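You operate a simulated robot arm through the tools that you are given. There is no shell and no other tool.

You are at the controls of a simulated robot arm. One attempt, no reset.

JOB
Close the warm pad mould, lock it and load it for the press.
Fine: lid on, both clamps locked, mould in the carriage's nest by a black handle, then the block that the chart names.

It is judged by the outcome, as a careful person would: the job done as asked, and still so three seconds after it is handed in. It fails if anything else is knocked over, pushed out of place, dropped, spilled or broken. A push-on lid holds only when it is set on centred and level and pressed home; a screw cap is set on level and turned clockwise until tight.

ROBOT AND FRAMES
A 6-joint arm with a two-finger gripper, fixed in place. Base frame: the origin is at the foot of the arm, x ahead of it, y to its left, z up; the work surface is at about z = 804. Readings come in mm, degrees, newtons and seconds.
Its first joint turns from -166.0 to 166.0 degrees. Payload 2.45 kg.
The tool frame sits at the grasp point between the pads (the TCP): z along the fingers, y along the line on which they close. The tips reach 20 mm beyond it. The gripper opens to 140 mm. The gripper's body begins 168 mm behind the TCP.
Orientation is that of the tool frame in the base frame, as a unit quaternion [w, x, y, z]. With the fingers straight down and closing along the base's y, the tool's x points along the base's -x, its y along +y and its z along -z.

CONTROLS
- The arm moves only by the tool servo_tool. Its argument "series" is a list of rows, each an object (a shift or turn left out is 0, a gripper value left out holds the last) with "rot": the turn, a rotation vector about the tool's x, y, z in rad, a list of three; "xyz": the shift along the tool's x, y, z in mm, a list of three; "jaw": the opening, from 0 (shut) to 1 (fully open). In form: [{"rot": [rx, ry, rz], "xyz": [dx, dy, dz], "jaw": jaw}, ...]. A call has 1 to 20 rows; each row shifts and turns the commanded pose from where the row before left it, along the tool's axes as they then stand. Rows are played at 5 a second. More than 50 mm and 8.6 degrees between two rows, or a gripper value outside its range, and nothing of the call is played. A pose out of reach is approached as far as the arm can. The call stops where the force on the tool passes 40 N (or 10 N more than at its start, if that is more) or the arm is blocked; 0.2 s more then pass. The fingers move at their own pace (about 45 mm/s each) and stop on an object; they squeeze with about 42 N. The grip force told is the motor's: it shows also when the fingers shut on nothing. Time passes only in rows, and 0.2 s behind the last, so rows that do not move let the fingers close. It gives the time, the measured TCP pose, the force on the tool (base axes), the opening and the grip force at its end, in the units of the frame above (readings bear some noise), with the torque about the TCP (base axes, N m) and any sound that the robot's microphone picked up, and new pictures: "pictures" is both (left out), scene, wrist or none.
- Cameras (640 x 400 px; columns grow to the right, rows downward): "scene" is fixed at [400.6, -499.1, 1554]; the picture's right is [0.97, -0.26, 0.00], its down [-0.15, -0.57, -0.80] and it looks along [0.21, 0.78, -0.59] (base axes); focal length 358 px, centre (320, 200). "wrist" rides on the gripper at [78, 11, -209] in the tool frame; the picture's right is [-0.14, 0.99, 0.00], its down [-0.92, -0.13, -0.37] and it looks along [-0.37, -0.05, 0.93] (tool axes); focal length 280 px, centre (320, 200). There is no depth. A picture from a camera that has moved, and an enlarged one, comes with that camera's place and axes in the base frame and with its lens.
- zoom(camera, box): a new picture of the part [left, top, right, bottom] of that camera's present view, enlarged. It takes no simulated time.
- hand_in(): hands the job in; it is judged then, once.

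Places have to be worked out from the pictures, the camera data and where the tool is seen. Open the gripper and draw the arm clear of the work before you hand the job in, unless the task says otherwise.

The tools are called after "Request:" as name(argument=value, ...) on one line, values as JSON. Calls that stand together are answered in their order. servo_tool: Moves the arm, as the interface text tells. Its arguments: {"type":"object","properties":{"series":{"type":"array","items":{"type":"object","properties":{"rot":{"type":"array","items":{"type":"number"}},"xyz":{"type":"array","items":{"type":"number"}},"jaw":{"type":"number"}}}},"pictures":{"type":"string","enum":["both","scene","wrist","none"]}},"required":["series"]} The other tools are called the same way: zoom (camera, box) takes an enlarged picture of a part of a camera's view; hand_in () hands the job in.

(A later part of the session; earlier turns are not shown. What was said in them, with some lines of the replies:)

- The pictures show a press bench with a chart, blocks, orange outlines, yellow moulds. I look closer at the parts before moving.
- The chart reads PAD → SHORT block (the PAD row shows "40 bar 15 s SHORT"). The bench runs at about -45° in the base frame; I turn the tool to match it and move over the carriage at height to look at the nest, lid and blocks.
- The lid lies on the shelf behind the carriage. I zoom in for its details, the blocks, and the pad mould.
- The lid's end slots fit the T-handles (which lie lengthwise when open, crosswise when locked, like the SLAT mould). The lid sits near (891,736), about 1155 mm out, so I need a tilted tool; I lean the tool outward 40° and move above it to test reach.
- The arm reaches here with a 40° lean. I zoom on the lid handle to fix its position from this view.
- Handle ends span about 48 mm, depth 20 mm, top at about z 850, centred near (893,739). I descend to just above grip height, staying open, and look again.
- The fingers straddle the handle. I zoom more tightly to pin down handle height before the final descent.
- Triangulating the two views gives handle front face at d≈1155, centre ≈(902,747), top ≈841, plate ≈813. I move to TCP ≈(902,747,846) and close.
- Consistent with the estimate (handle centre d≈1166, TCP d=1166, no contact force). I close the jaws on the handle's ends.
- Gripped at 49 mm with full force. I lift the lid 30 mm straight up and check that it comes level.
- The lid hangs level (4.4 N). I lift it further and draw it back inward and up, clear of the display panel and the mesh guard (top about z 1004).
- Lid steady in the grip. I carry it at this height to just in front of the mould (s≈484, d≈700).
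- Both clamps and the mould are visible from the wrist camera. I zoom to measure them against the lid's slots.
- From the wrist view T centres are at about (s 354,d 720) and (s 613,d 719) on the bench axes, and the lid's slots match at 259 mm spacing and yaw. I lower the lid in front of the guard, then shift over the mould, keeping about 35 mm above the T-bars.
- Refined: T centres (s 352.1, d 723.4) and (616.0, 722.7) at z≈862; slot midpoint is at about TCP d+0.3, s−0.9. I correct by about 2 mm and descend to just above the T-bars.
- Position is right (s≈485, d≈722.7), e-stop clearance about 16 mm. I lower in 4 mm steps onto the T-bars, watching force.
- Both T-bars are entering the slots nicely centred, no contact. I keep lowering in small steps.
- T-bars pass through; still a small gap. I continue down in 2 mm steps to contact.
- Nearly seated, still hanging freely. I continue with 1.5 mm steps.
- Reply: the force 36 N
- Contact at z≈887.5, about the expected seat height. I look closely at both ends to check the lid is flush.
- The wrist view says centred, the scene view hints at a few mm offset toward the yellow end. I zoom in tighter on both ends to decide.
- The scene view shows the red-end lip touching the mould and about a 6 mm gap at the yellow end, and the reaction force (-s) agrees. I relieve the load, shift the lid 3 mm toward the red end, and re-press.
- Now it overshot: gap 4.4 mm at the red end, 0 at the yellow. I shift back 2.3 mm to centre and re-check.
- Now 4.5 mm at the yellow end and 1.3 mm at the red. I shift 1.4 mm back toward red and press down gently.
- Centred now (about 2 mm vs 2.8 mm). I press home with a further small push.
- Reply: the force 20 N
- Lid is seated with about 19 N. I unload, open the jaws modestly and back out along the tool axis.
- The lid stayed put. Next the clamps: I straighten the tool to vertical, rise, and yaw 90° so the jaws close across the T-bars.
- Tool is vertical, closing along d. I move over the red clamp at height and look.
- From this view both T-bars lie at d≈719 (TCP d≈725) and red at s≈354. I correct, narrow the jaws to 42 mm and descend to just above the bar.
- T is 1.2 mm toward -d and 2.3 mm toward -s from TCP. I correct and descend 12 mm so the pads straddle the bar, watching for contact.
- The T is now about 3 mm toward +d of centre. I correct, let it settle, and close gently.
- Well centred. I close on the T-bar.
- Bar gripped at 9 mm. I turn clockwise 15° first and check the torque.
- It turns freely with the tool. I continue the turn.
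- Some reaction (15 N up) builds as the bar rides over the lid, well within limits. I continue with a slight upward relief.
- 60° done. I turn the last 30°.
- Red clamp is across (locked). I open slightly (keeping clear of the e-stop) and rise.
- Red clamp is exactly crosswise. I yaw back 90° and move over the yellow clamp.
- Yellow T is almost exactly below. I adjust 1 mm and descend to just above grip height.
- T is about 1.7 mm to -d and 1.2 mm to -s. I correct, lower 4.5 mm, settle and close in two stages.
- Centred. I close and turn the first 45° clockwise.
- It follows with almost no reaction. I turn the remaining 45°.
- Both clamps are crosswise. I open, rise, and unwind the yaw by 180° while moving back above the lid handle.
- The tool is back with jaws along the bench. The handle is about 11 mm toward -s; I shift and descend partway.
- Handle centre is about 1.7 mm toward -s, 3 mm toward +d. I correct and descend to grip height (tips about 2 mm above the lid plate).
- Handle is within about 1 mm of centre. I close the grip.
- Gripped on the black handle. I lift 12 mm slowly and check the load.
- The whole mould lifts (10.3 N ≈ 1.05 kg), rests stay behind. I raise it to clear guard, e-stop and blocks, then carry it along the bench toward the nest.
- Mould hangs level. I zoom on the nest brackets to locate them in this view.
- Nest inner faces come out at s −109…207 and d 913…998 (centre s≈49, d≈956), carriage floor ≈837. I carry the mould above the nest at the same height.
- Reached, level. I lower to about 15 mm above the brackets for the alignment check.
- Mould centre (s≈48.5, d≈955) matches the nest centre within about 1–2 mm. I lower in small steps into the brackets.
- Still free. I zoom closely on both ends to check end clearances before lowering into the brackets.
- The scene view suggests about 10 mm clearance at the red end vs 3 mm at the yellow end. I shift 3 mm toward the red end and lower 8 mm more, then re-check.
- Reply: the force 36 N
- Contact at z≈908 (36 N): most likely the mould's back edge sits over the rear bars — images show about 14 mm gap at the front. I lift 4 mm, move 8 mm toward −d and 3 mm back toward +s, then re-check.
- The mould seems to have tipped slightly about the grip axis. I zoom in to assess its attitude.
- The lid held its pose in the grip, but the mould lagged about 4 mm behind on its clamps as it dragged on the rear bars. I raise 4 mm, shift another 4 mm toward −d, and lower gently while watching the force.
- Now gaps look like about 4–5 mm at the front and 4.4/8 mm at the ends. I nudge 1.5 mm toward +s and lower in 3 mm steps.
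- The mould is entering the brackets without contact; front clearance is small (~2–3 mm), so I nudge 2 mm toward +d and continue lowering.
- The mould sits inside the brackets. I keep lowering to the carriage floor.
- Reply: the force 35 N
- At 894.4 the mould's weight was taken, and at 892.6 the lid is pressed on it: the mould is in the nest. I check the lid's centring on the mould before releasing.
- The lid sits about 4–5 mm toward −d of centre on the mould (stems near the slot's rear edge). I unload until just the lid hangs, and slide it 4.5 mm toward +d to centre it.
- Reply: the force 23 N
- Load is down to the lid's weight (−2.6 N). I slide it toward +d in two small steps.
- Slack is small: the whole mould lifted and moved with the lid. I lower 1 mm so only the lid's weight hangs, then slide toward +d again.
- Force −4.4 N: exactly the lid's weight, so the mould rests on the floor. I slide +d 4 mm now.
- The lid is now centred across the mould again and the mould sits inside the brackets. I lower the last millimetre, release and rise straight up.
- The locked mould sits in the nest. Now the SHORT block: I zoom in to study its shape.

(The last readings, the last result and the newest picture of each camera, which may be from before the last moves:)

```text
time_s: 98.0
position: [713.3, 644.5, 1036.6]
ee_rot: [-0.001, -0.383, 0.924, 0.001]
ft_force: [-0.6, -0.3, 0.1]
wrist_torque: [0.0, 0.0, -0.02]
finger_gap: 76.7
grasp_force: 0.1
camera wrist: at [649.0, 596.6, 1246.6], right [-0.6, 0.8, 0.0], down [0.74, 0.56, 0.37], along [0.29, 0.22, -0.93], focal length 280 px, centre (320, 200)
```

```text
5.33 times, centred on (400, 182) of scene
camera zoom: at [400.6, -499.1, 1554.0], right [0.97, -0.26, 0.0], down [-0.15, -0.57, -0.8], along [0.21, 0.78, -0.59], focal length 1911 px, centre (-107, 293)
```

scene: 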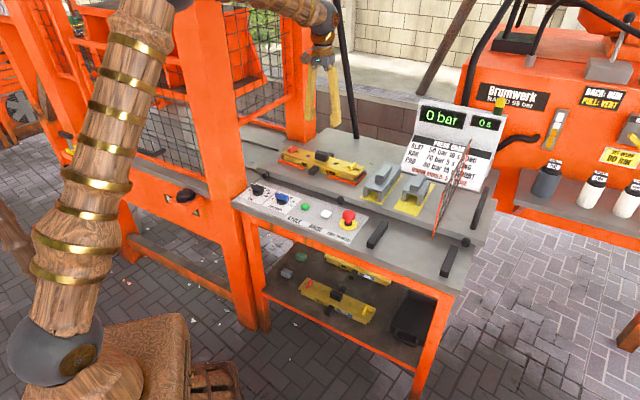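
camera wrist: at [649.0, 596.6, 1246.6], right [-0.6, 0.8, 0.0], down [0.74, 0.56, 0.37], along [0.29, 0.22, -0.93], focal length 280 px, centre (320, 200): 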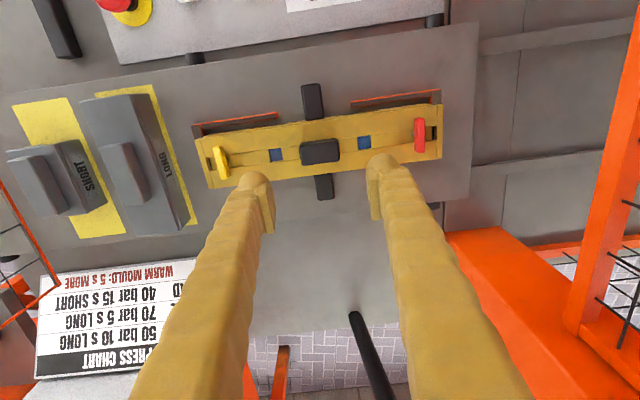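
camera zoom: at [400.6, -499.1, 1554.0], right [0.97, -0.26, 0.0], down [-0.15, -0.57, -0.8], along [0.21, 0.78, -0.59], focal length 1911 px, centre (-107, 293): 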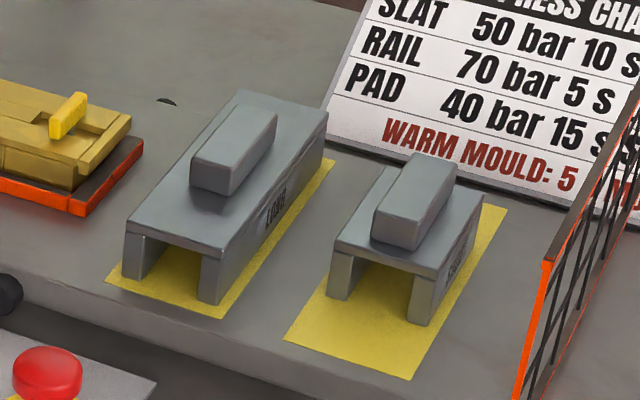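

The blocks are inverted channels with a tunnel width that fits over the lid handle only lengthwise, so the block must be turned 90°. SHORT's handle is at about s 425, d 949, z 902 (radius 1040), so I lean 20° and move above it.

Request:
servo_tool(series=[{"rot": [0, -0.14, 0]}, {"rot": [0, -0.14, 0]}, {"rot": [0, -0.07, 0]}, {"xyz": [2.6, -37.6, 3.9]}, {"xyz": [2.6, -37.6, 3.9]}, {"xyz": [2.6, -37.6, 3.9]}, {"xyz": [2.6, -37.6, 3.9]}, {"xyz": [2.6, -37.6, 3.9]}, {"xyz": [2.6, -37.6, 3.9]}, {"xyz": [2.6, -37.6, 3.9]}, {"xyz": [2.6, -37.6, 3.9]}, {"xyz": [2.6, -37.6, 3.9]}, {"xyz": [2.6, -37.6, 3.9]}, {}, {}, {}])

Request:
zoom(camera="wrist", box=[220, 60, 460, 210])

Request:
zoom(camera="scene", box=[350, 125, 470, 215])

```text
time_s: 101.4
position: [967.3, 371.4, 988.3]
ee_rot: [0.161, -0.377, 0.91, 0.067]
ft_force: [0.0, 0.8, -0.3]
wrist_torque: [0.0, -0.03, 0.01]
finger_gap: 76.8
grasp_force: 0.0
camera wrist: at [856.5, 277.0, 1158.5], right [-0.61, 0.79, 0.05], down [0.61, 0.43, 0.66], along [0.5, 0.43, -0.75], focal length 280 px, centre (320, 200)
```

scene: 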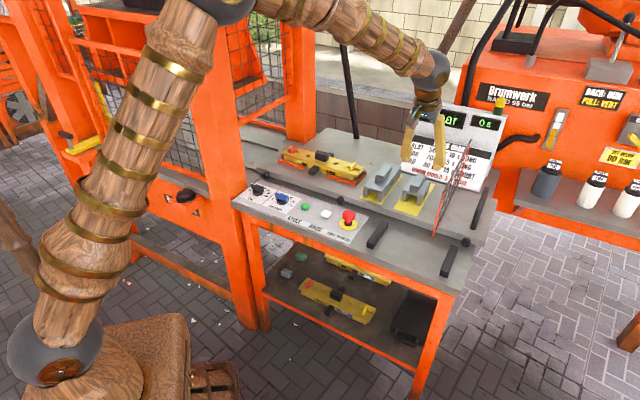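
wrist: 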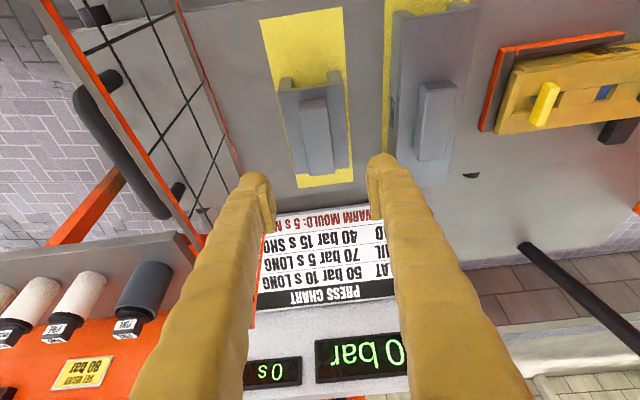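

```text
2.67 times, centred on (340, 135) of wrist
camera zoom: at [856.5, 277.0, 1158.5], right [-0.61, 0.79, 0.05], down [0.61, 0.43, 0.66], along [0.5, 0.43, -0.75], focal length 748 px, centre (267, 373)
```

zoom: 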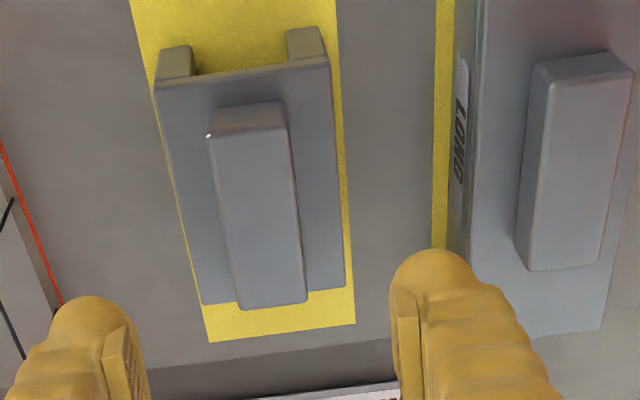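

```text
4.44 times, centred on (410, 170) of scene
camera zoom: at [400.6, -499.1, 1554.0], right [0.97, -0.26, 0.0], down [-0.15, -0.57, -0.8], along [0.21, 0.78, -0.59], focal length 1592 px, centre (-80, 333)
```

zoom: 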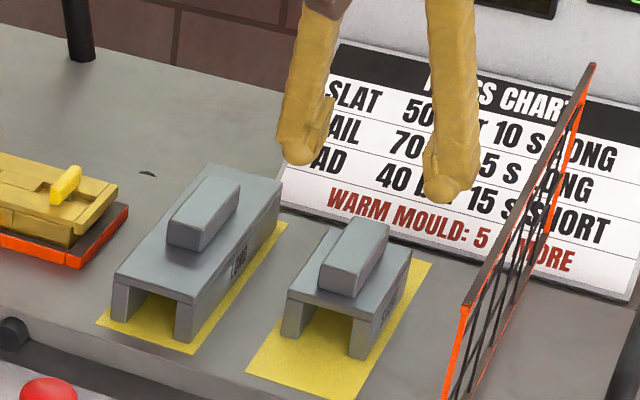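

SHORT: handle 30×76 mm along d, centre about s 419, d 953.5, top z≈902, plate z≈879. I descend to just above it and look again.

Request:
servo_tool(series=[{"xyz": [5.8, 0.8, 20.2]}, {"xyz": [5.8, 0.8, 20.2]}, {"xyz": [5.8, 0.8, 20.2]}, {}, {}, {}])

Request:
zoom(camera="wrist", box=[200, 60, 440, 210])

Request:
zoom(camera="scene", box=[360, 125, 460, 205])

```text
time_s: 102.8
position: [969.3, 375.7, 924.3]
ee_rot: [0.161, -0.377, 0.91, 0.067]
ft_force: [-0.4, 0.9, 0.0]
wrist_torque: [-0.02, 0.04, 0.01]
finger_gap: 76.7
grasp_force: 0.1
camera wrist: at [857.0, 280.8, 1095.2], right [-0.61, 0.79, 0.05], down [0.61, 0.43, 0.66], along [0.5, 0.43, -0.75], focal length 280 px, centre (320, 200)
```

scene: 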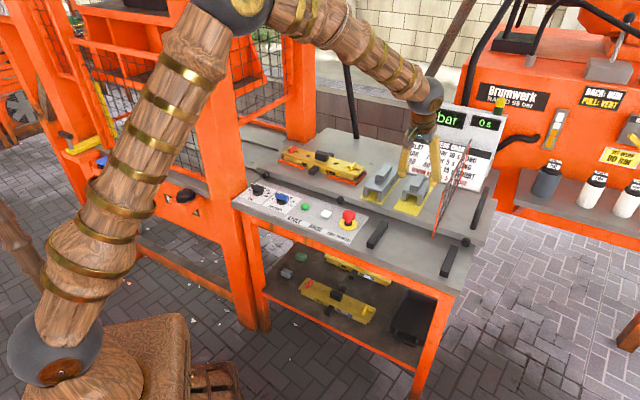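
wrist: 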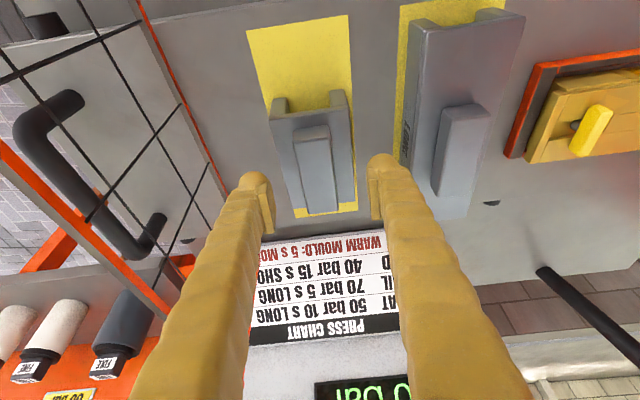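

```text
2.67 times, centred on (320, 135) of wrist
camera zoom: at [857.0, 280.8, 1095.2], right [-0.61, 0.79, 0.05], down [0.61, 0.43, 0.66], along [0.5, 0.43, -0.75], focal length 748 px, centre (320, 373)
```

zoom: 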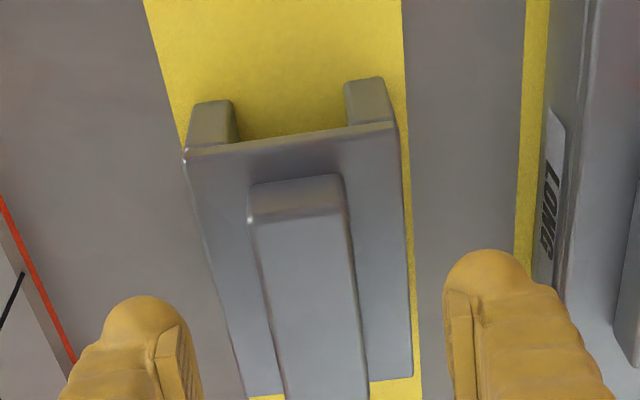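

```text
5.00 times, centred on (410, 165) of scene
camera zoom: at [400.6, -499.1, 1554.0], right [0.97, -0.26, 0.0], down [-0.15, -0.57, -0.8], along [0.21, 0.78, -0.59], focal length 1791 px, centre (-130, 375)
```

zoom: 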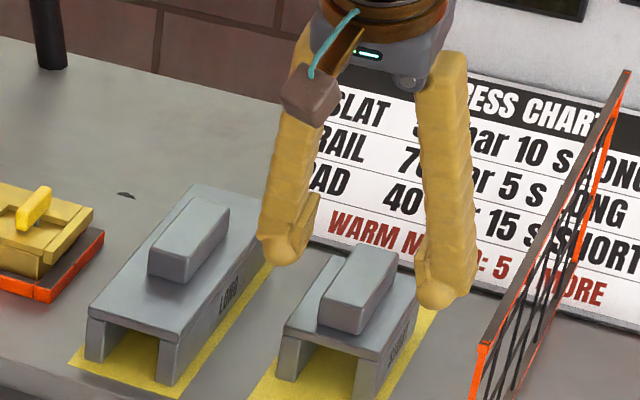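

Handle is centred between the fingers. I descend 14 mm more, straddling it.

Request:
servo_tool(series=[{"xyz": [2.4, 0, 6.6]}, {"xyz": [2.4, 0, 6.6]}, {}, {}])

Request:
zoom(camera="wrist", box=[200, 80, 440, 230])

Request:
zoom(camera="scene", box=[375, 140, 445, 200])

```text
time_s: 103.8
position: [968.0, 375.1, 909.9]
ee_rot: [0.161, -0.378, 0.909, 0.067]
ft_force: [0.4, 0.2, -0.4]
wrist_torque: [0.04, 0.01, -0.02]
finger_gap: 77.0
grasp_force: 0.1
camera wrist: at [857.9, 279.6, 1081.3], right [-0.61, 0.79, 0.05], down [0.61, 0.43, 0.66], along [0.5, 0.43, -0.75], focal length 280 px, centre (320, 200)
```

scene: 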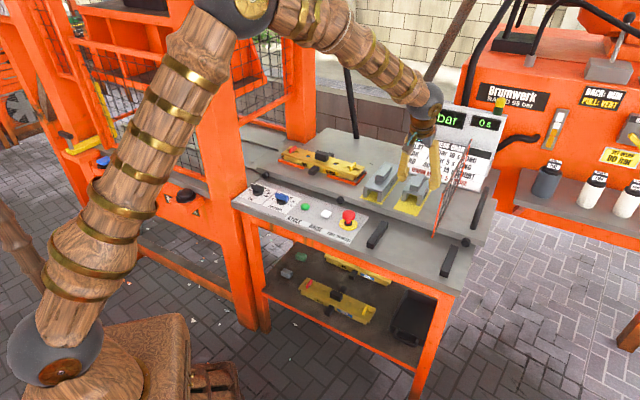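
wrist: 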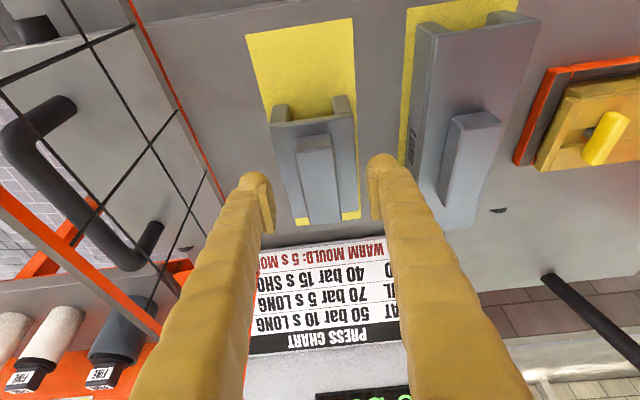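

```text
2.67 times, centred on (320, 155) of wrist
camera zoom: at [857.9, 279.6, 1081.3], right [-0.61, 0.79, 0.05], down [0.61, 0.43, 0.66], along [0.5, 0.43, -0.75], focal length 748 px, centre (320, 320)
```

zoom: 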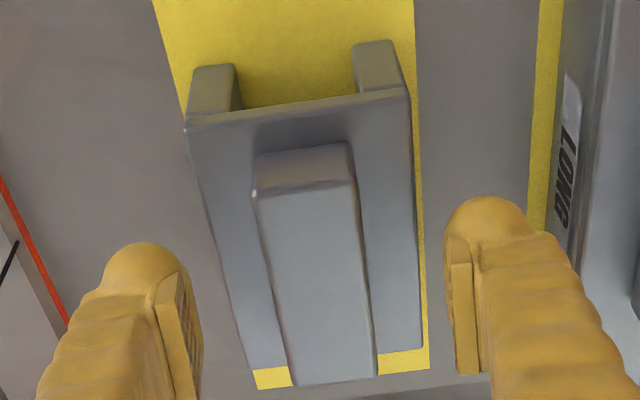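

```text
6.67 times, centred on (410, 170) of scene
camera zoom: at [400.6, -499.1, 1554.0], right [0.97, -0.26, 0.0], down [-0.15, -0.57, -0.8], along [0.21, 0.78, -0.59], focal length 2389 px, centre (-280, 400)
```

zoom: 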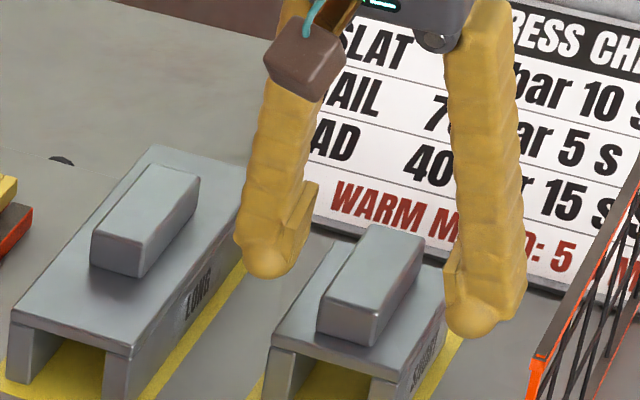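

TCP is centred on the handle in both views. I go 4 mm lower and close.

Request:
servo_tool(series=[{"xyz": [1.4, 0, 3.8]}, {}, {"jaw": 0.3}, {"jaw": 0.3}, {"jaw": 0.3}, {"jaw": 0.0}, {"jaw": 0.0}, {"jaw": 0.0}, {"jaw": 0.0}])

Request:
zoom(camera="wrist", box=[200, 80, 440, 230])

Request:
zoom(camera="scene", box=[375, 140, 445, 200])

```text
time_s: 105.8
position: [970.0, 374.5, 905.9]
ee_rot: [0.162, -0.377, 0.909, 0.067]
ft_force: [1.3, 2.2, 20.3]
wrist_torque: [0.05, 0.02, -0.08]
finger_gap: 28.9
grasp_force: 41.8
camera wrist: at [858.3, 279.6, 1077.5], right [-0.61, 0.79, 0.05], down [0.61, 0.43, 0.66], along [0.5, 0.43, -0.75], focal length 280 px, centre (320, 200)
```

scene: 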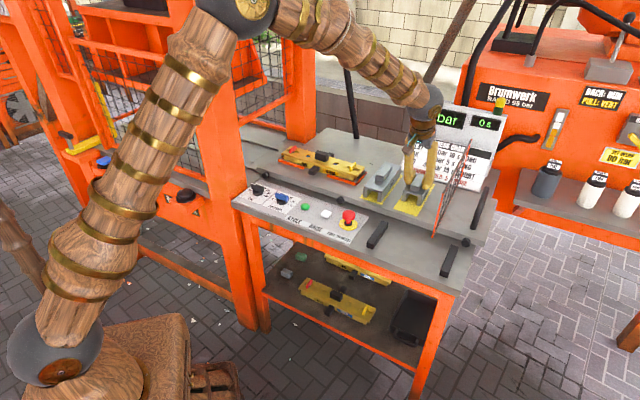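
wrist: 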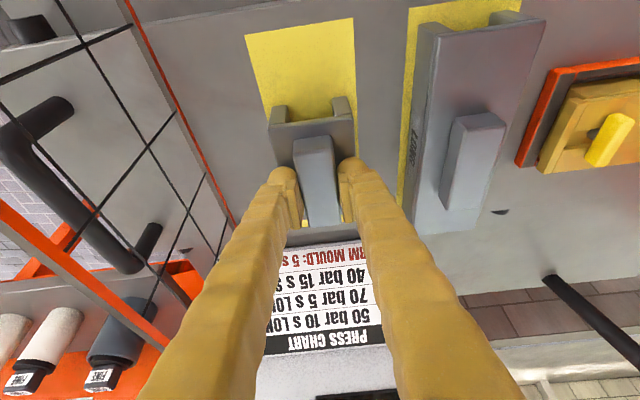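

```text
2.67 times, centred on (320, 155) of wrist
camera zoom: at [858.3, 279.6, 1077.5], right [-0.61, 0.79, 0.05], down [0.61, 0.43, 0.66], along [0.5, 0.43, -0.75], focal length 748 px, centre (320, 320)
```

zoom: 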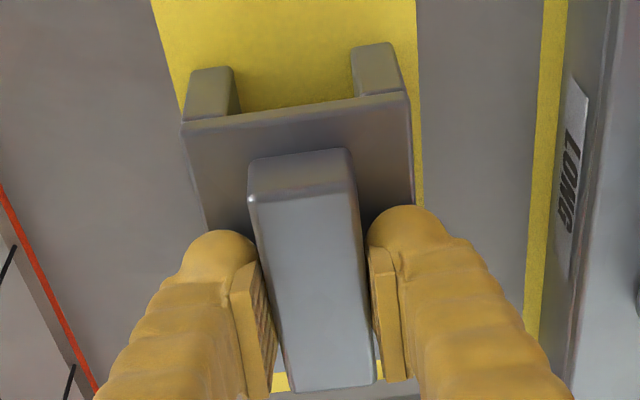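

```text
6.67 times, centred on (410, 170) of scene
camera zoom: at [400.6, -499.1, 1554.0], right [0.97, -0.26, 0.0], down [-0.15, -0.57, -0.8], along [0.21, 0.78, -0.59], focal length 2389 px, centre (-280, 400)
```

zoom: 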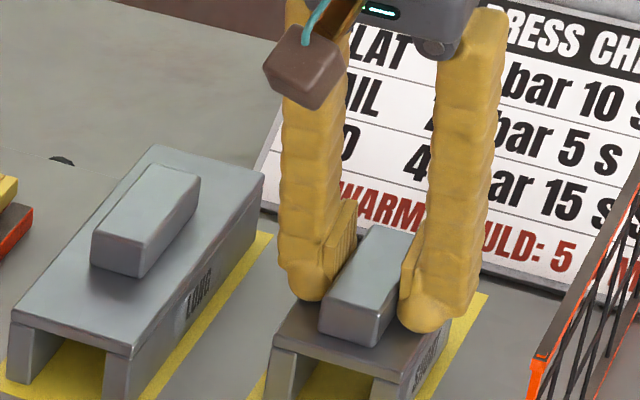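

Gripped at 28.9 mm (tips just touching the plate). I lift 12 mm and check for tilt.

Request:
servo_tool(series=[{"xyz": [-1.37, 0, -3.76]}, {"xyz": [-1.37, 0, -3.76]}, {"xyz": [-1.37, 0, -3.76]}, {}, {}], pictures="none")

Request:
zoom(camera="wrist", box=[200, 80, 440, 230])

Request:
zoom(camera="scene", box=[365, 140, 455, 215])

```text
time_s: 107.0
position: [968.8, 373.0, 919.3]
ee_rot: [0.161, -0.377, 0.91, 0.067]
ft_force: [0.2, -0.1, -5.9]
wrist_torque: [0.01, 0.0, 0.02]
finger_gap: 29.0
grasp_force: 42.1
```

```text
2.67 times, centred on (320, 155) of wrist
camera zoom: at [858.1, 278.9, 1089.2], right [-0.61, 0.79, 0.05], down [0.61, 0.43, 0.66], along [0.5, 0.43, -0.75], focal length 748 px, centre (320, 320)
```

zoom: 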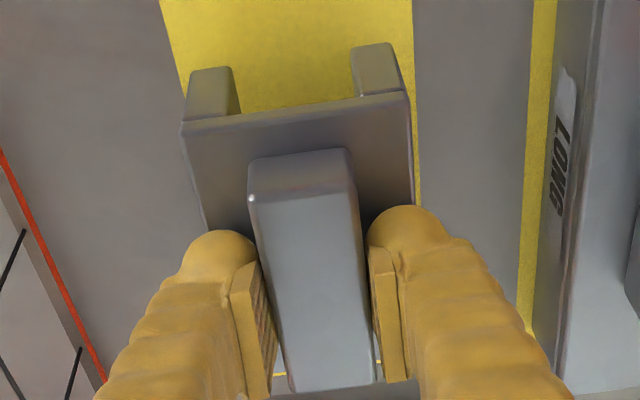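

```text
5.33 times, centred on (410, 178) of scene
camera zoom: at [400.6, -499.1, 1554.0], right [0.97, -0.26, 0.0], down [-0.15, -0.57, -0.8], along [0.21, 0.78, -0.59], focal length 1911 px, centre (-160, 320)
```

zoom: 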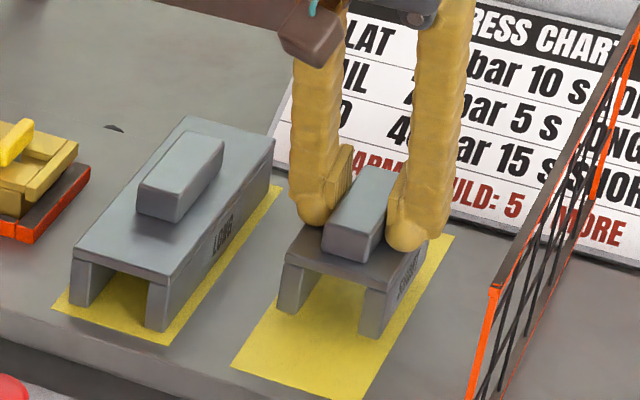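

The block hangs level (5.9 N). I lift it, carry it inward over the LONG block at safe height, then turn it 90° about the vertical.

Request:
servo_tool(series=[{"xyz": [-8.1, 0, -22.3]}, {"xyz": [-8.1, 0, -22.3]}, {"xyz": [-8.1, 0, -22.3]}, {"xyz": [-8.1, 0, -22.3]}, {"xyz": [10.4, 23.9, -3.8]}, {"xyz": [10.4, 23.9, -3.8]}, {"xyz": [10.4, 23.9, -3.8]}, {"xyz": [10.4, 23.9, -3.8]}, {"xyz": [10.4, 23.9, -3.8]}, {"xyz": [10.4, 23.9, -3.8]}, {"xyz": [10.4, 23.9, -3.8]}, {"xyz": [10.4, 23.9, -3.8]}, {}, {}], pictures="scene")

Request:
servo_tool(series=[{"rot": [0.0449, 0, 0.123]}, {"rot": [0.0449, 0, 0.123]}, {"rot": [0.0449, 0, 0.123]}, {"rot": [0.0449, 0, 0.123]}, {"rot": [0.0449, 0, 0.123]}, {"rot": [0.0449, 0, 0.123]}, {"rot": [0.0449, 0, 0.123]}, {"rot": [0.0449, 0, 0.123]}, {"rot": [0.0449, 0, 0.123]}, {"rot": [0.0449, 0, 0.123]}, {"rot": [0.0449, 0, 0.123]}, {"rot": [0.0449, 0, 0.123]}, {}, {}])

```text
time_s: 110.0
position: [772.3, 447.2, 1011.6]
ee_rot: [0.16, -0.377, 0.91, 0.066]
ft_force: [0.2, -0.2, -5.7]
wrist_torque: [0.03, -0.01, -0.01]
finger_gap: 29.0
grasp_force: 41.9
```

scene: 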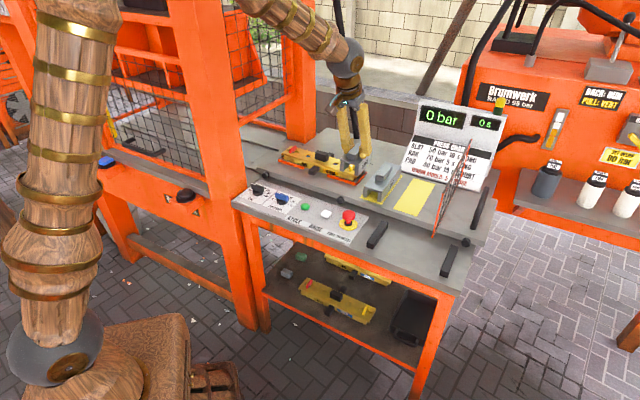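

```text
time_s: 113.0
position: [772.3, 447.5, 1011.8]
ee_rot: [0.16, 0.378, 0.91, -0.065]
ft_force: [-0.8, -0.6, -4.9]
wrist_torque: [-0.03, -0.04, 0.04]
finger_gap: 28.9
grasp_force: 42.5
camera wrist: at [676.4, 557.4, 1184.1], right [0.79, 0.61, 0.05], down [0.43, -0.61, 0.66], along [0.43, -0.5, -0.75], focal length 280 px, centre (320, 200)
```

scene: 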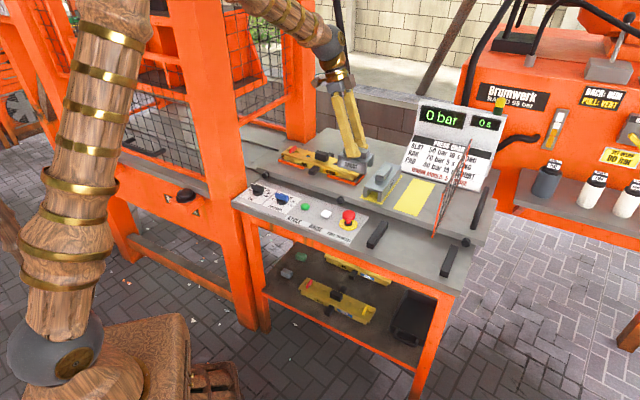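
wrist: 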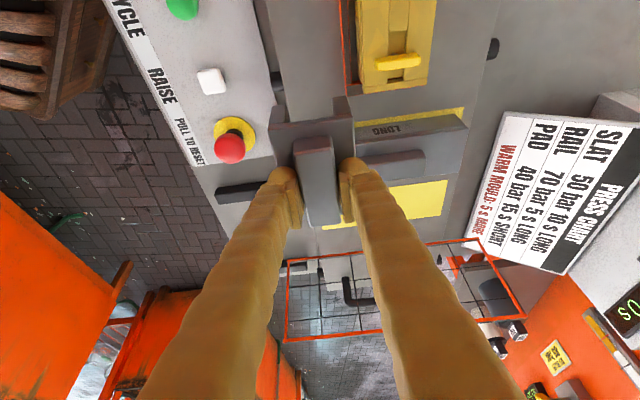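

The block is turned with its tunnel along the bench. I move it above the mould, keeping height.

Request:
servo_tool(series=[{"xyz": [19.3, 10.4, -7.0]}, {"xyz": [19.3, 10.4, -7.0]}, {"xyz": [19.3, 10.4, -7.0]}, {"xyz": [19.3, 10.4, -7.0]}, {"xyz": [19.3, 10.4, -7.0]}, {"xyz": [19.3, 10.4, -7.0]}, {"xyz": [19.3, 10.4, -7.0]}, {"xyz": [19.3, 10.4, -7.0]}, {"xyz": [19.3, 10.4, -7.0]}, {}, {}, {}])

Request:
zoom(camera="scene", box=[265, 95, 385, 195])

Request:
zoom(camera="wrist", box=[220, 60, 440, 240])

```text
time_s: 115.6
position: [707.7, 645.0, 1012.3]
ee_rot: [0.161, 0.376, 0.91, -0.066]
ft_force: [0.5, 0.2, -4.7]
wrist_torque: [0.0, -0.02, -0.01]
finger_gap: 28.9
grasp_force: 42.0
camera wrist: at [612.5, 755.3, 1184.4], right [0.79, 0.61, 0.05], down [0.43, -0.61, 0.66], along [0.43, -0.5, -0.75], focal length 280 px, centre (320, 200)
```

scene: 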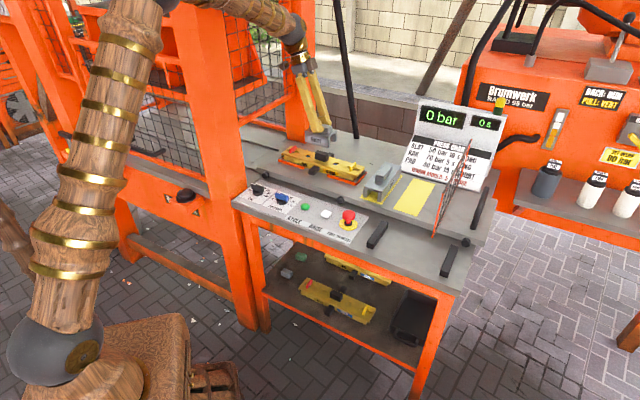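
wrist: 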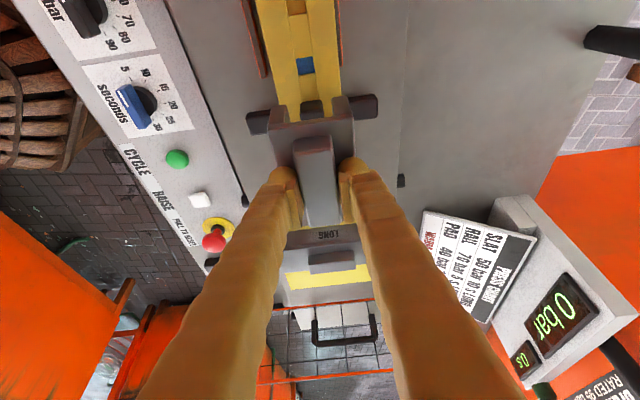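

```text
4.00 times, centred on (325, 145) of scene
camera zoom: at [400.6, -499.1, 1554.0], right [0.97, -0.26, 0.0], down [-0.15, -0.57, -0.8], along [0.21, 0.78, -0.59], focal length 1433 px, centre (300, 420)
```

zoom: 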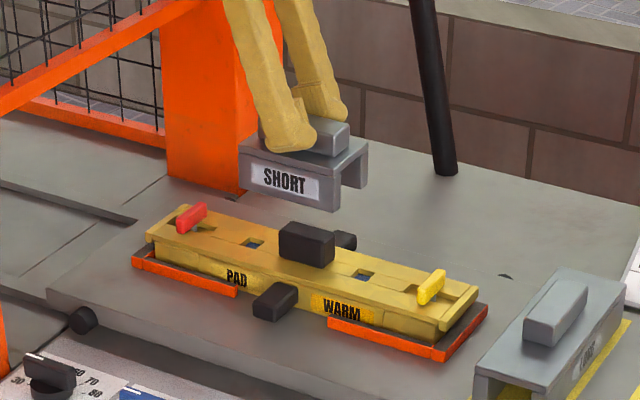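

```text
2.22 times, centred on (330, 150) of wrist
camera zoom: at [612.5, 755.3, 1184.4], right [0.79, 0.61, 0.05], down [0.43, -0.61, 0.66], along [0.43, -0.5, -0.75], focal length 623 px, centre (298, 311)
```

zoom: 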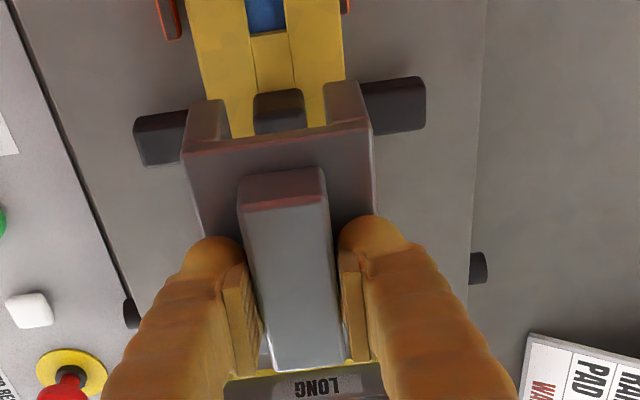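

The view through the tunnel shows the lid handle between the legs, aligned within about 1 mm. I lower to just above the handle top.

Request:
servo_tool(series=[{"xyz": [4.8, -1, 13.2]}, {"xyz": [4.8, 0, 13.2]}, {"xyz": [4.8, 0, 13.2]}, {}, {}, {}])

Request:
zoom(camera="scene", box=[270, 115, 370, 195])

Request:
zoom(camera="wrist", box=[220, 60, 440, 240])

```text
time_s: 117.0
position: [706.8, 643.4, 971.5]
ee_rot: [0.16, 0.378, 0.91, -0.066]
ft_force: [-0.2, 0.0, -5.3]
wrist_torque: [0.03, -0.03, 0.04]
finger_gap: 28.6
grasp_force: 42.5
camera wrist: at [611.3, 752.7, 1142.2], right [0.79, 0.61, 0.05], down [0.43, -0.61, 0.66], along [0.43, -0.5, -0.75], focal length 280 px, centre (320, 200)
```

scene: 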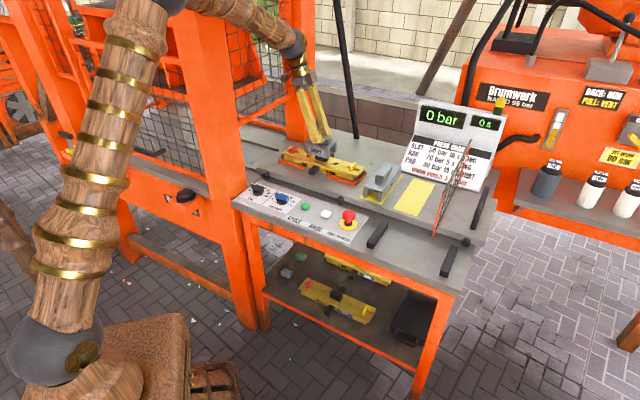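
wrist: 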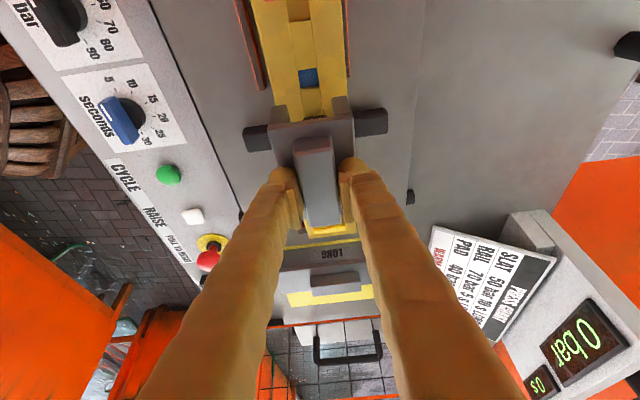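

```text
5.00 times, centred on (320, 155) of scene
camera zoom: at [400.6, -499.1, 1554.0], right [0.97, -0.26, 0.0], down [-0.15, -0.57, -0.8], along [0.21, 0.78, -0.59], focal length 1791 px, centre (320, 425)
```

zoom: 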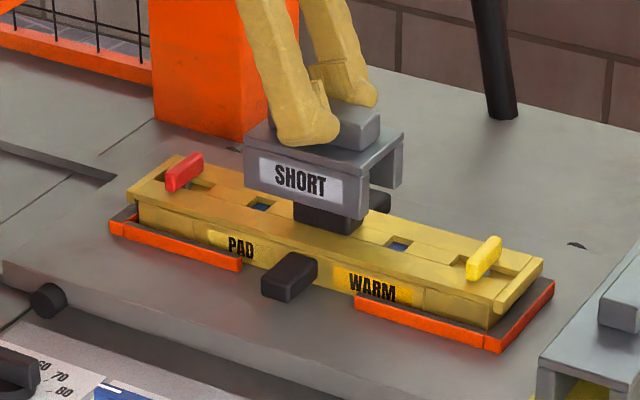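

```text
2.22 times, centred on (330, 150) of wrist
camera zoom: at [611.3, 752.7, 1142.2], right [0.79, 0.61, 0.05], down [0.43, -0.61, 0.66], along [0.43, -0.5, -0.75], focal length 623 px, centre (298, 311)
```

zoom: 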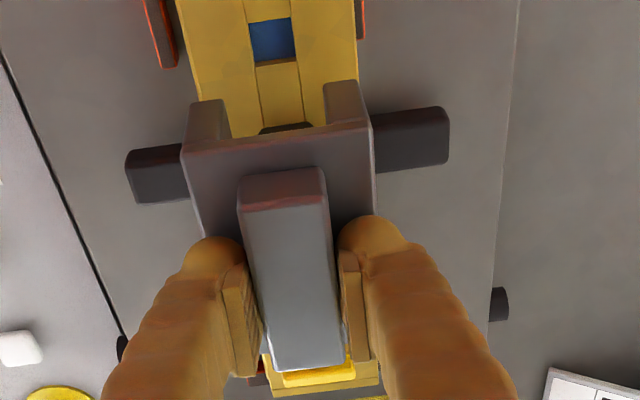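

Block is about 1.5 mm toward −d of the lid handle; I correct and lower over the handle.

Request:
servo_tool(series=[{"xyz": [0, 1.5, 0]}, {"xyz": [2.06, 0, 5.64]}, {"xyz": [2.06, 0, 5.64]}, {"xyz": [2.06, 0, 5.64]}, {}, {}], pictures="none")

Request:
zoom(camera="scene", box=[280, 125, 360, 185])

Request:
zoom(camera="wrist", box=[220, 60, 440, 240])

```text
time_s: 118.4
position: [708.9, 643.9, 953.6]
ee_rot: [0.16, 0.377, 0.91, -0.065]
ft_force: [0.3, 1.6, -4.6]
wrist_torque: [-0.01, -0.01, -0.01]
finger_gap: 28.9
grasp_force: 41.7
```

```text
6.67 times, centred on (320, 155) of scene
camera zoom: at [400.6, -499.1, 1554.0], right [0.97, -0.26, 0.0], down [-0.15, -0.57, -0.8], along [0.21, 0.78, -0.59], focal length 2389 px, centre (320, 500)
```

zoom: 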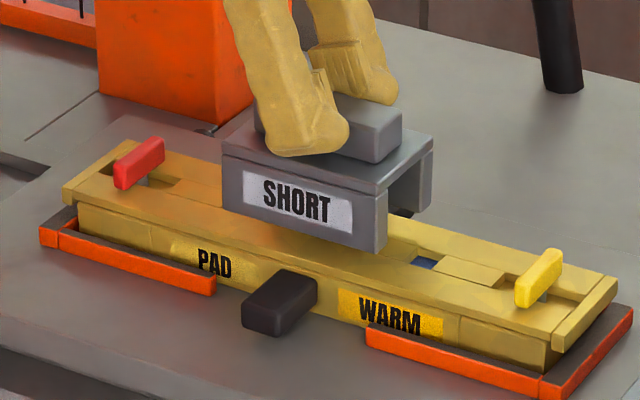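

```text
2.22 times, centred on (330, 150) of wrist
camera zoom: at [613.1, 753.7, 1124.5], right [0.79, 0.61, 0.05], down [0.43, -0.61, 0.66], along [0.43, -0.5, -0.75], focal length 623 px, centre (298, 311)
```

zoom: 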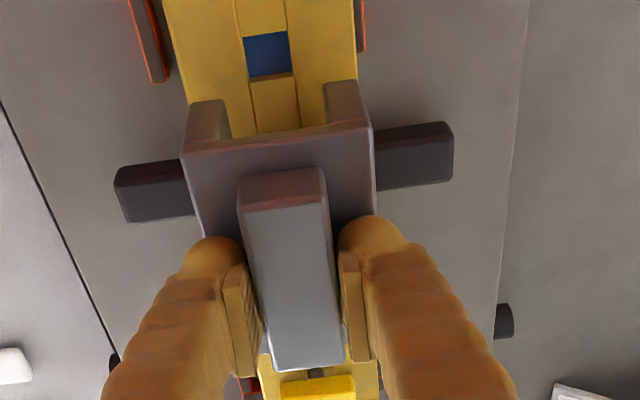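

Handle is inside the tunnel with no contact. I continue downward.

Request:
servo_tool(series=[{"xyz": [1.37, 0, 3.76]}, {"xyz": [1.37, 0, 3.76]}, {"xyz": [1.37, 0, 3.76]}, {}, {}], pictures="none")

Request:
zoom(camera="scene", box=[280, 125, 360, 185])

```text
time_s: 119.6
position: [708.2, 644.0, 939.3]
ee_rot: [0.16, 0.377, 0.91, -0.066]
ft_force: [-0.2, -0.4, -4.7]
wrist_torque: [0.01, 0.01, -0.02]
finger_gap: 29.0
grasp_force: 42.1
```

```text
6.67 times, centred on (320, 155) of scene
camera zoom: at [400.6, -499.1, 1554.0], right [0.97, -0.26, 0.0], down [-0.15, -0.57, -0.8], along [0.21, 0.78, -0.59], focal length 2389 px, centre (320, 500)
```

zoom: 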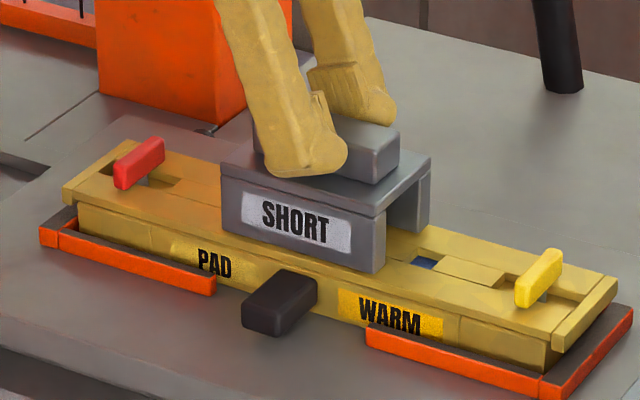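

Block is centred across the lid, about 4 mm above it. I lower in 1.5 mm steps to contact.

Request:
servo_tool(series=[{"xyz": [0.51, 0, 1.41]}, {"xyz": [0.51, 0, 1.41]}, {}, {}], pictures="none")

Request:
servo_tool(series=[{"xyz": [0.51, 0, 1.41]}, {}, {}], pictures="none")

Request:
zoom(camera="scene", box=[280, 125, 360, 185])

```text
time_s: 120.6
position: [707.8, 645.1, 939.7]
ee_rot: [0.16, 0.377, 0.91, -0.065]
ft_force: [5.5, 3.9, 31.2]
wrist_torque: [-0.16, -0.22, 0.04]
finger_gap: 28.8
grasp_force: 41.9
```

```text
time_s: 121.0
position: [708.1, 644.1, 939.4]
ee_rot: [0.162, 0.377, 0.91, -0.065]
ft_force: [-1.8, -2.2, 5.0]
wrist_torque: [-0.34, 0.0, 0.0]
finger_gap: 28.7
grasp_force: 42.2
stopped in row 1: the force on the tool passed its limit at 46 N (the readings are from after the stop); the commanded pose is now the measured one
```

```text
6.67 times, centred on (320, 155) of scene
camera zoom: at [400.6, -499.1, 1554.0], right [0.97, -0.26, 0.0], down [-0.15, -0.57, -0.8], along [0.21, 0.78, -0.59], focal length 2389 px, centre (320, 500)
```

zoom: 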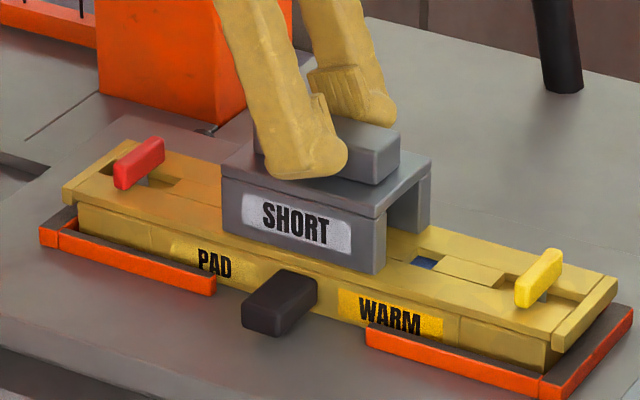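

Contact at z≈939. I zoom in to check the block is standing level on the lid and not on the handle.

Request:
zoom(camera="scene", box=[300, 140, 350, 175])

Request:
zoom(camera="wrist", box=[260, 60, 400, 170])

```text
11.43 times, centred on (325, 158) of scene
camera zoom: at [400.6, -499.1, 1554.0], right [0.97, -0.26, 0.0], down [-0.15, -0.57, -0.8], along [0.21, 0.78, -0.59], focal length 4095 px, centre (263, 686)
```

zoom: 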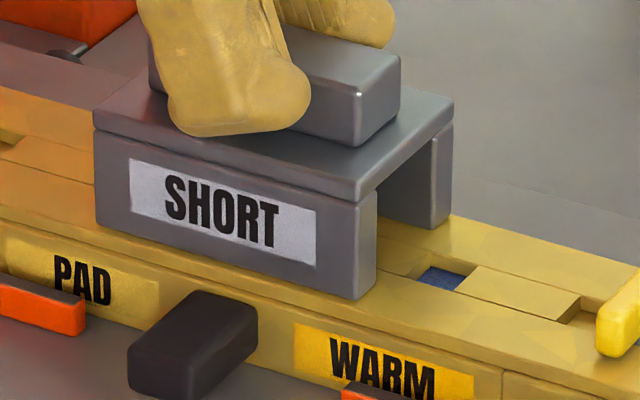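

```text
3.64 times, centred on (330, 115) of wrist
camera zoom: at [612.3, 754.2, 1109.9], right [0.79, 0.61, 0.05], down [0.43, -0.61, 0.66], along [0.43, -0.5, -0.75], focal length 1020 px, centre (284, 509)
```

zoom: 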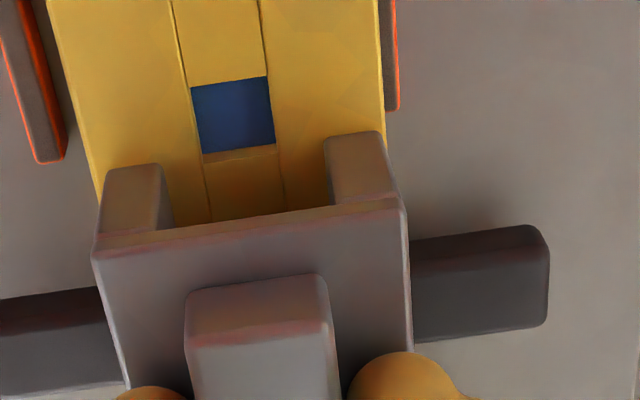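

The block stands on the lid over the handle. I release gently and back out along the tool axis.

Request:
servo_tool(series=[{"jaw": 0.24}, {"jaw": 0.3}, {"jaw": 0.45}, {"jaw": 0.45}, {}, {"xyz": [0, 0, -15]}, {"xyz": [0, 0, -30]}, {"xyz": [0, 0, -40]}, {"xyz": [0, 0, -40]}, {}, {}])

Request:
zoom(camera="scene", box=[270, 125, 370, 195])

Request:
zoom(camera="scene", box=[300, 140, 350, 175])

Request:
zoom(camera="wrist", box=[200, 40, 440, 220])

```text
time_s: 123.4
position: [675.7, 673.2, 1054.6]
ee_rot: [0.161, 0.377, 0.91, -0.065]
ft_force: [-0.2, 0.7, 0.3]
wrist_torque: [-0.03, 0.0, -0.02]
finger_gap: 63.0
grasp_force: 0.1
camera wrist: at [579.6, 783.2, 1225.7], right [0.79, 0.61, 0.05], down [0.43, -0.61, 0.66], along [0.43, -0.5, -0.75], focal length 280 px, centre (320, 200)
```

scene: 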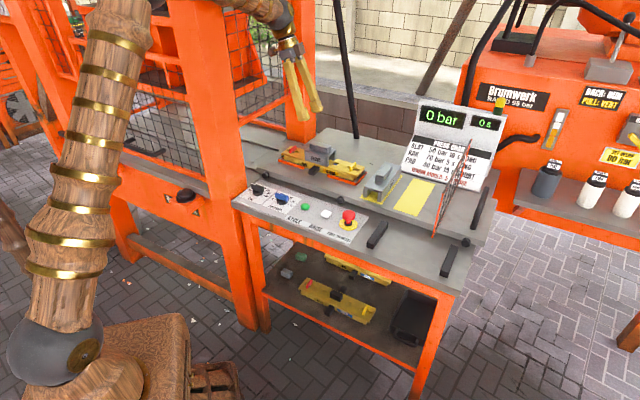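
wrist: 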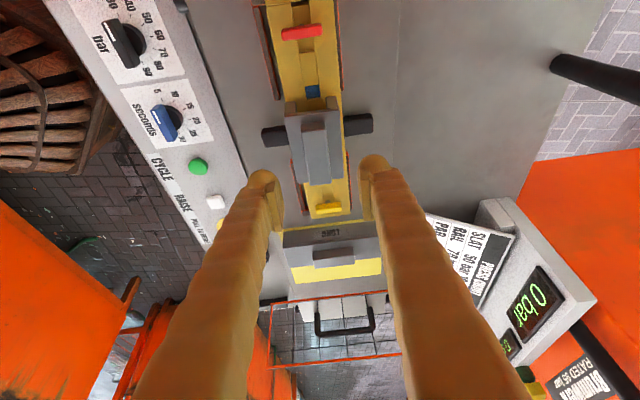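

```text
5.71 times, centred on (320, 160) of scene
camera zoom: at [400.6, -499.1, 1554.0], right [0.97, -0.26, 0.0], down [-0.15, -0.57, -0.8], along [0.21, 0.78, -0.59], focal length 2047 px, centre (320, 429)
```

zoom: 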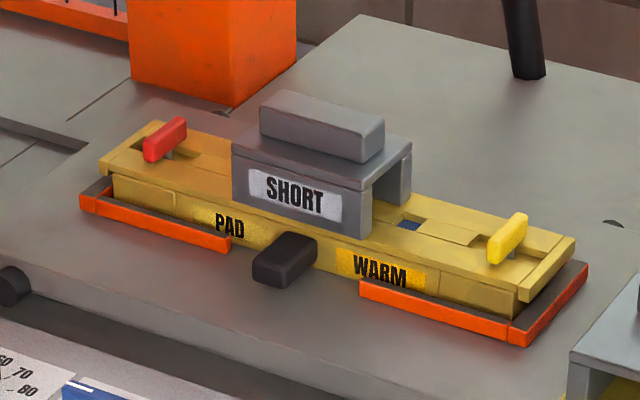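

```text
11.43 times, centred on (325, 158) of scene
camera zoom: at [400.6, -499.1, 1554.0], right [0.97, -0.26, 0.0], down [-0.15, -0.57, -0.8], along [0.21, 0.78, -0.59], focal length 4095 px, centre (263, 686)
```

zoom: 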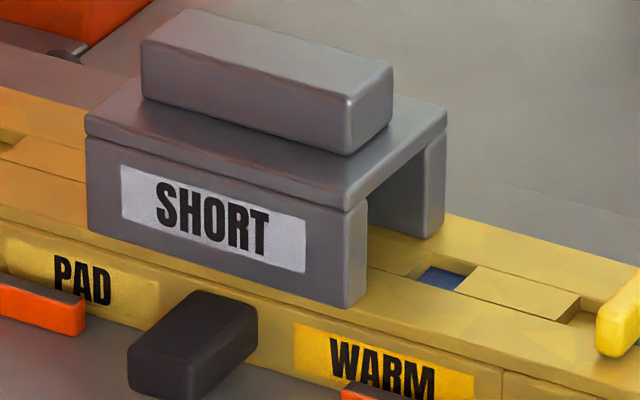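

```text
2.22 times, centred on (320, 130) of wrist
camera zoom: at [579.6, 783.2, 1225.7], right [0.79, 0.61, 0.05], down [0.43, -0.61, 0.66], along [0.43, -0.5, -0.75], focal length 623 px, centre (320, 356)
```

zoom: 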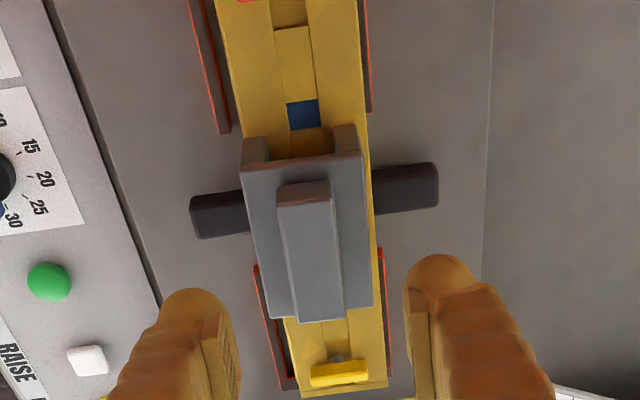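

The SHORT block has settled level on the lid, straddling the handle; clamps crosswise, mould inside the brackets. I draw the arm up and clear.

Request:
servo_tool(series=[{"xyz": [0, 0, -30]}, {"xyz": [0, 0, -30]}, {"xyz": [-20, -30, 0]}, {"xyz": [-20, -30, 0]}, {"xyz": [-20, -30, 0]}, {"xyz": [-20, -30, 0]}, {"xyz": [-20, -30, 0]}, {"xyz": [-20, -30, 0]}, {}, {}, {}])

Request:
zoom(camera="scene", box=[265, 125, 385, 205])

Request:
zoom(camera="scene", box=[230, 130, 500, 300])

Request:
zoom(camera="wrist", box=[180, 0, 500, 200])

```text
time_s: 125.8
position: [613.4, 480.9, 1152.1]
ee_rot: [0.162, 0.377, 0.91, -0.065]
ft_force: [0.2, 0.1, -0.8]
wrist_torque: [0.03, -0.01, 0.0]
finger_gap: 62.8
grasp_force: 0.1
camera wrist: at [517.2, 590.9, 1323.1], right [0.79, 0.61, 0.05], down [0.43, -0.61, 0.66], along [0.43, -0.5, -0.75], focal length 280 px, centre (320, 200)
```

scene: 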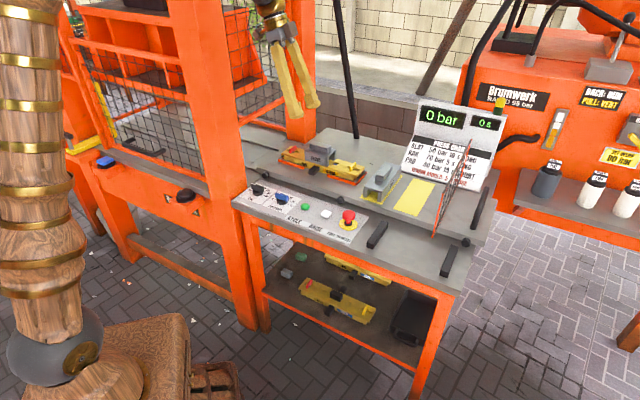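
wrist: 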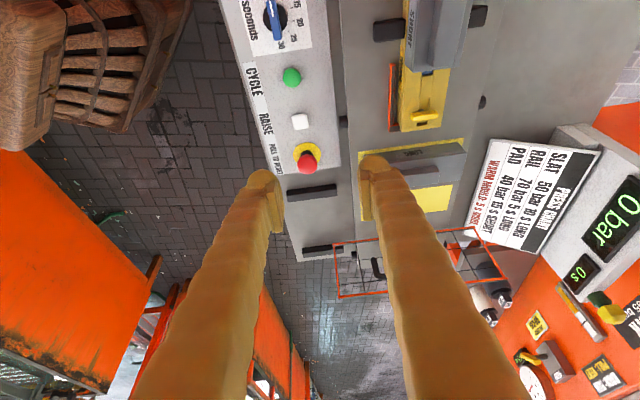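

```text
5.00 times, centred on (325, 165) of scene
camera zoom: at [400.6, -499.1, 1554.0], right [0.97, -0.26, 0.0], down [-0.15, -0.57, -0.8], along [0.21, 0.78, -0.59], focal length 1791 px, centre (295, 375)
```

zoom: 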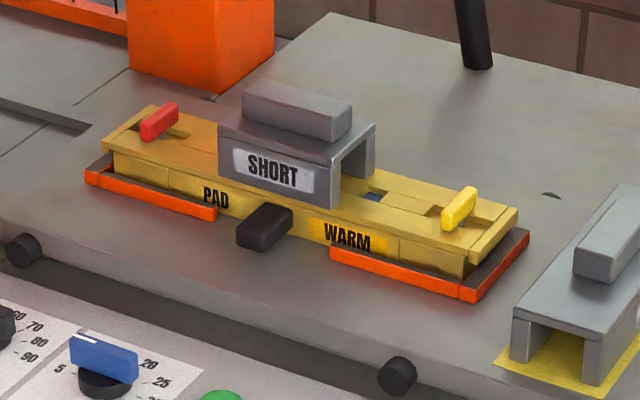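

```text
2.35 times, centred on (365, 215) of scene
camera zoom: at [400.6, -499.1, 1554.0], right [0.97, -0.26, 0.0], down [-0.15, -0.57, -0.8], along [0.21, 0.78, -0.59], focal length 843 px, centre (214, 165)
```

zoom: 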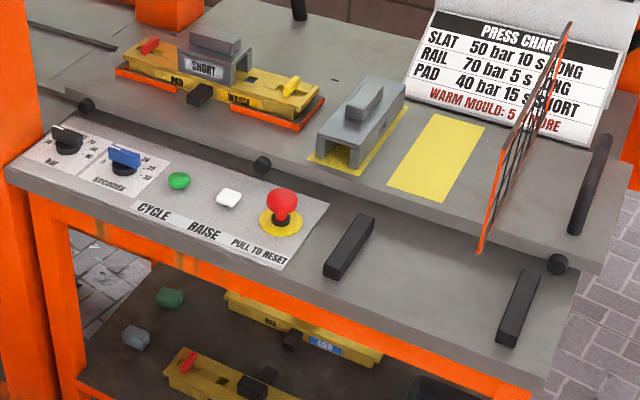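

```text
2.00 times, centred on (340, 100) of wrist
camera zoom: at [517.2, 590.9, 1323.1], right [0.79, 0.61, 0.05], down [0.43, -0.61, 0.66], along [0.43, -0.5, -0.75], focal length 561 px, centre (280, 400)
```

zoom: 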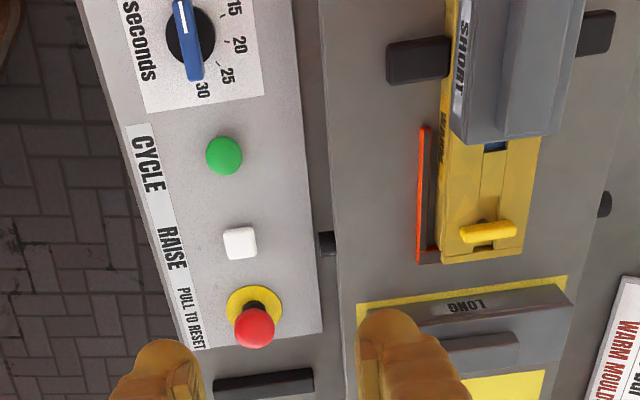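

All is in place: lid on, both clamps crosswise, mould in the nest, SHORT block on top, nothing else disturbed, gripper open and clear. I hand the job in.

Request:
hand_in()

```text
The job is handed in.
```

I closed and locked the warm pad mould, set it in the carriage's nest, put the SHORT block on top and handed the job in. No verdict has come back yet.

- **Lid:** it is seated on the mould, with both T-handles through its slots. It slipped about 4–5 mm while I was lowering the mould into the nest. I slid it back to centre before releasing.
- **Clamps:** I turned the red and the yellow T-handle a quarter turn clockwise. Both now sit crosswise, like the ones on the locked SLAT mould.
- **Mould:** I carried it by the lid's black handle, and it sits flat inside the orange brackets. On the first try it touched the rear bars, so I lifted it, shifted it and lowered it again.
- **Block:** the chart's PAD row names SHORT. It stands level on the lid over the handle, about 3–5 mm towards the front of centre; I left it there because it is stable.

The LONG block, the knobs and the e-stop look untouched in the last pictures. The gripper is open, and the arm is raised clear of the work. I did not set the pressure or time, because the job did not ask for it.
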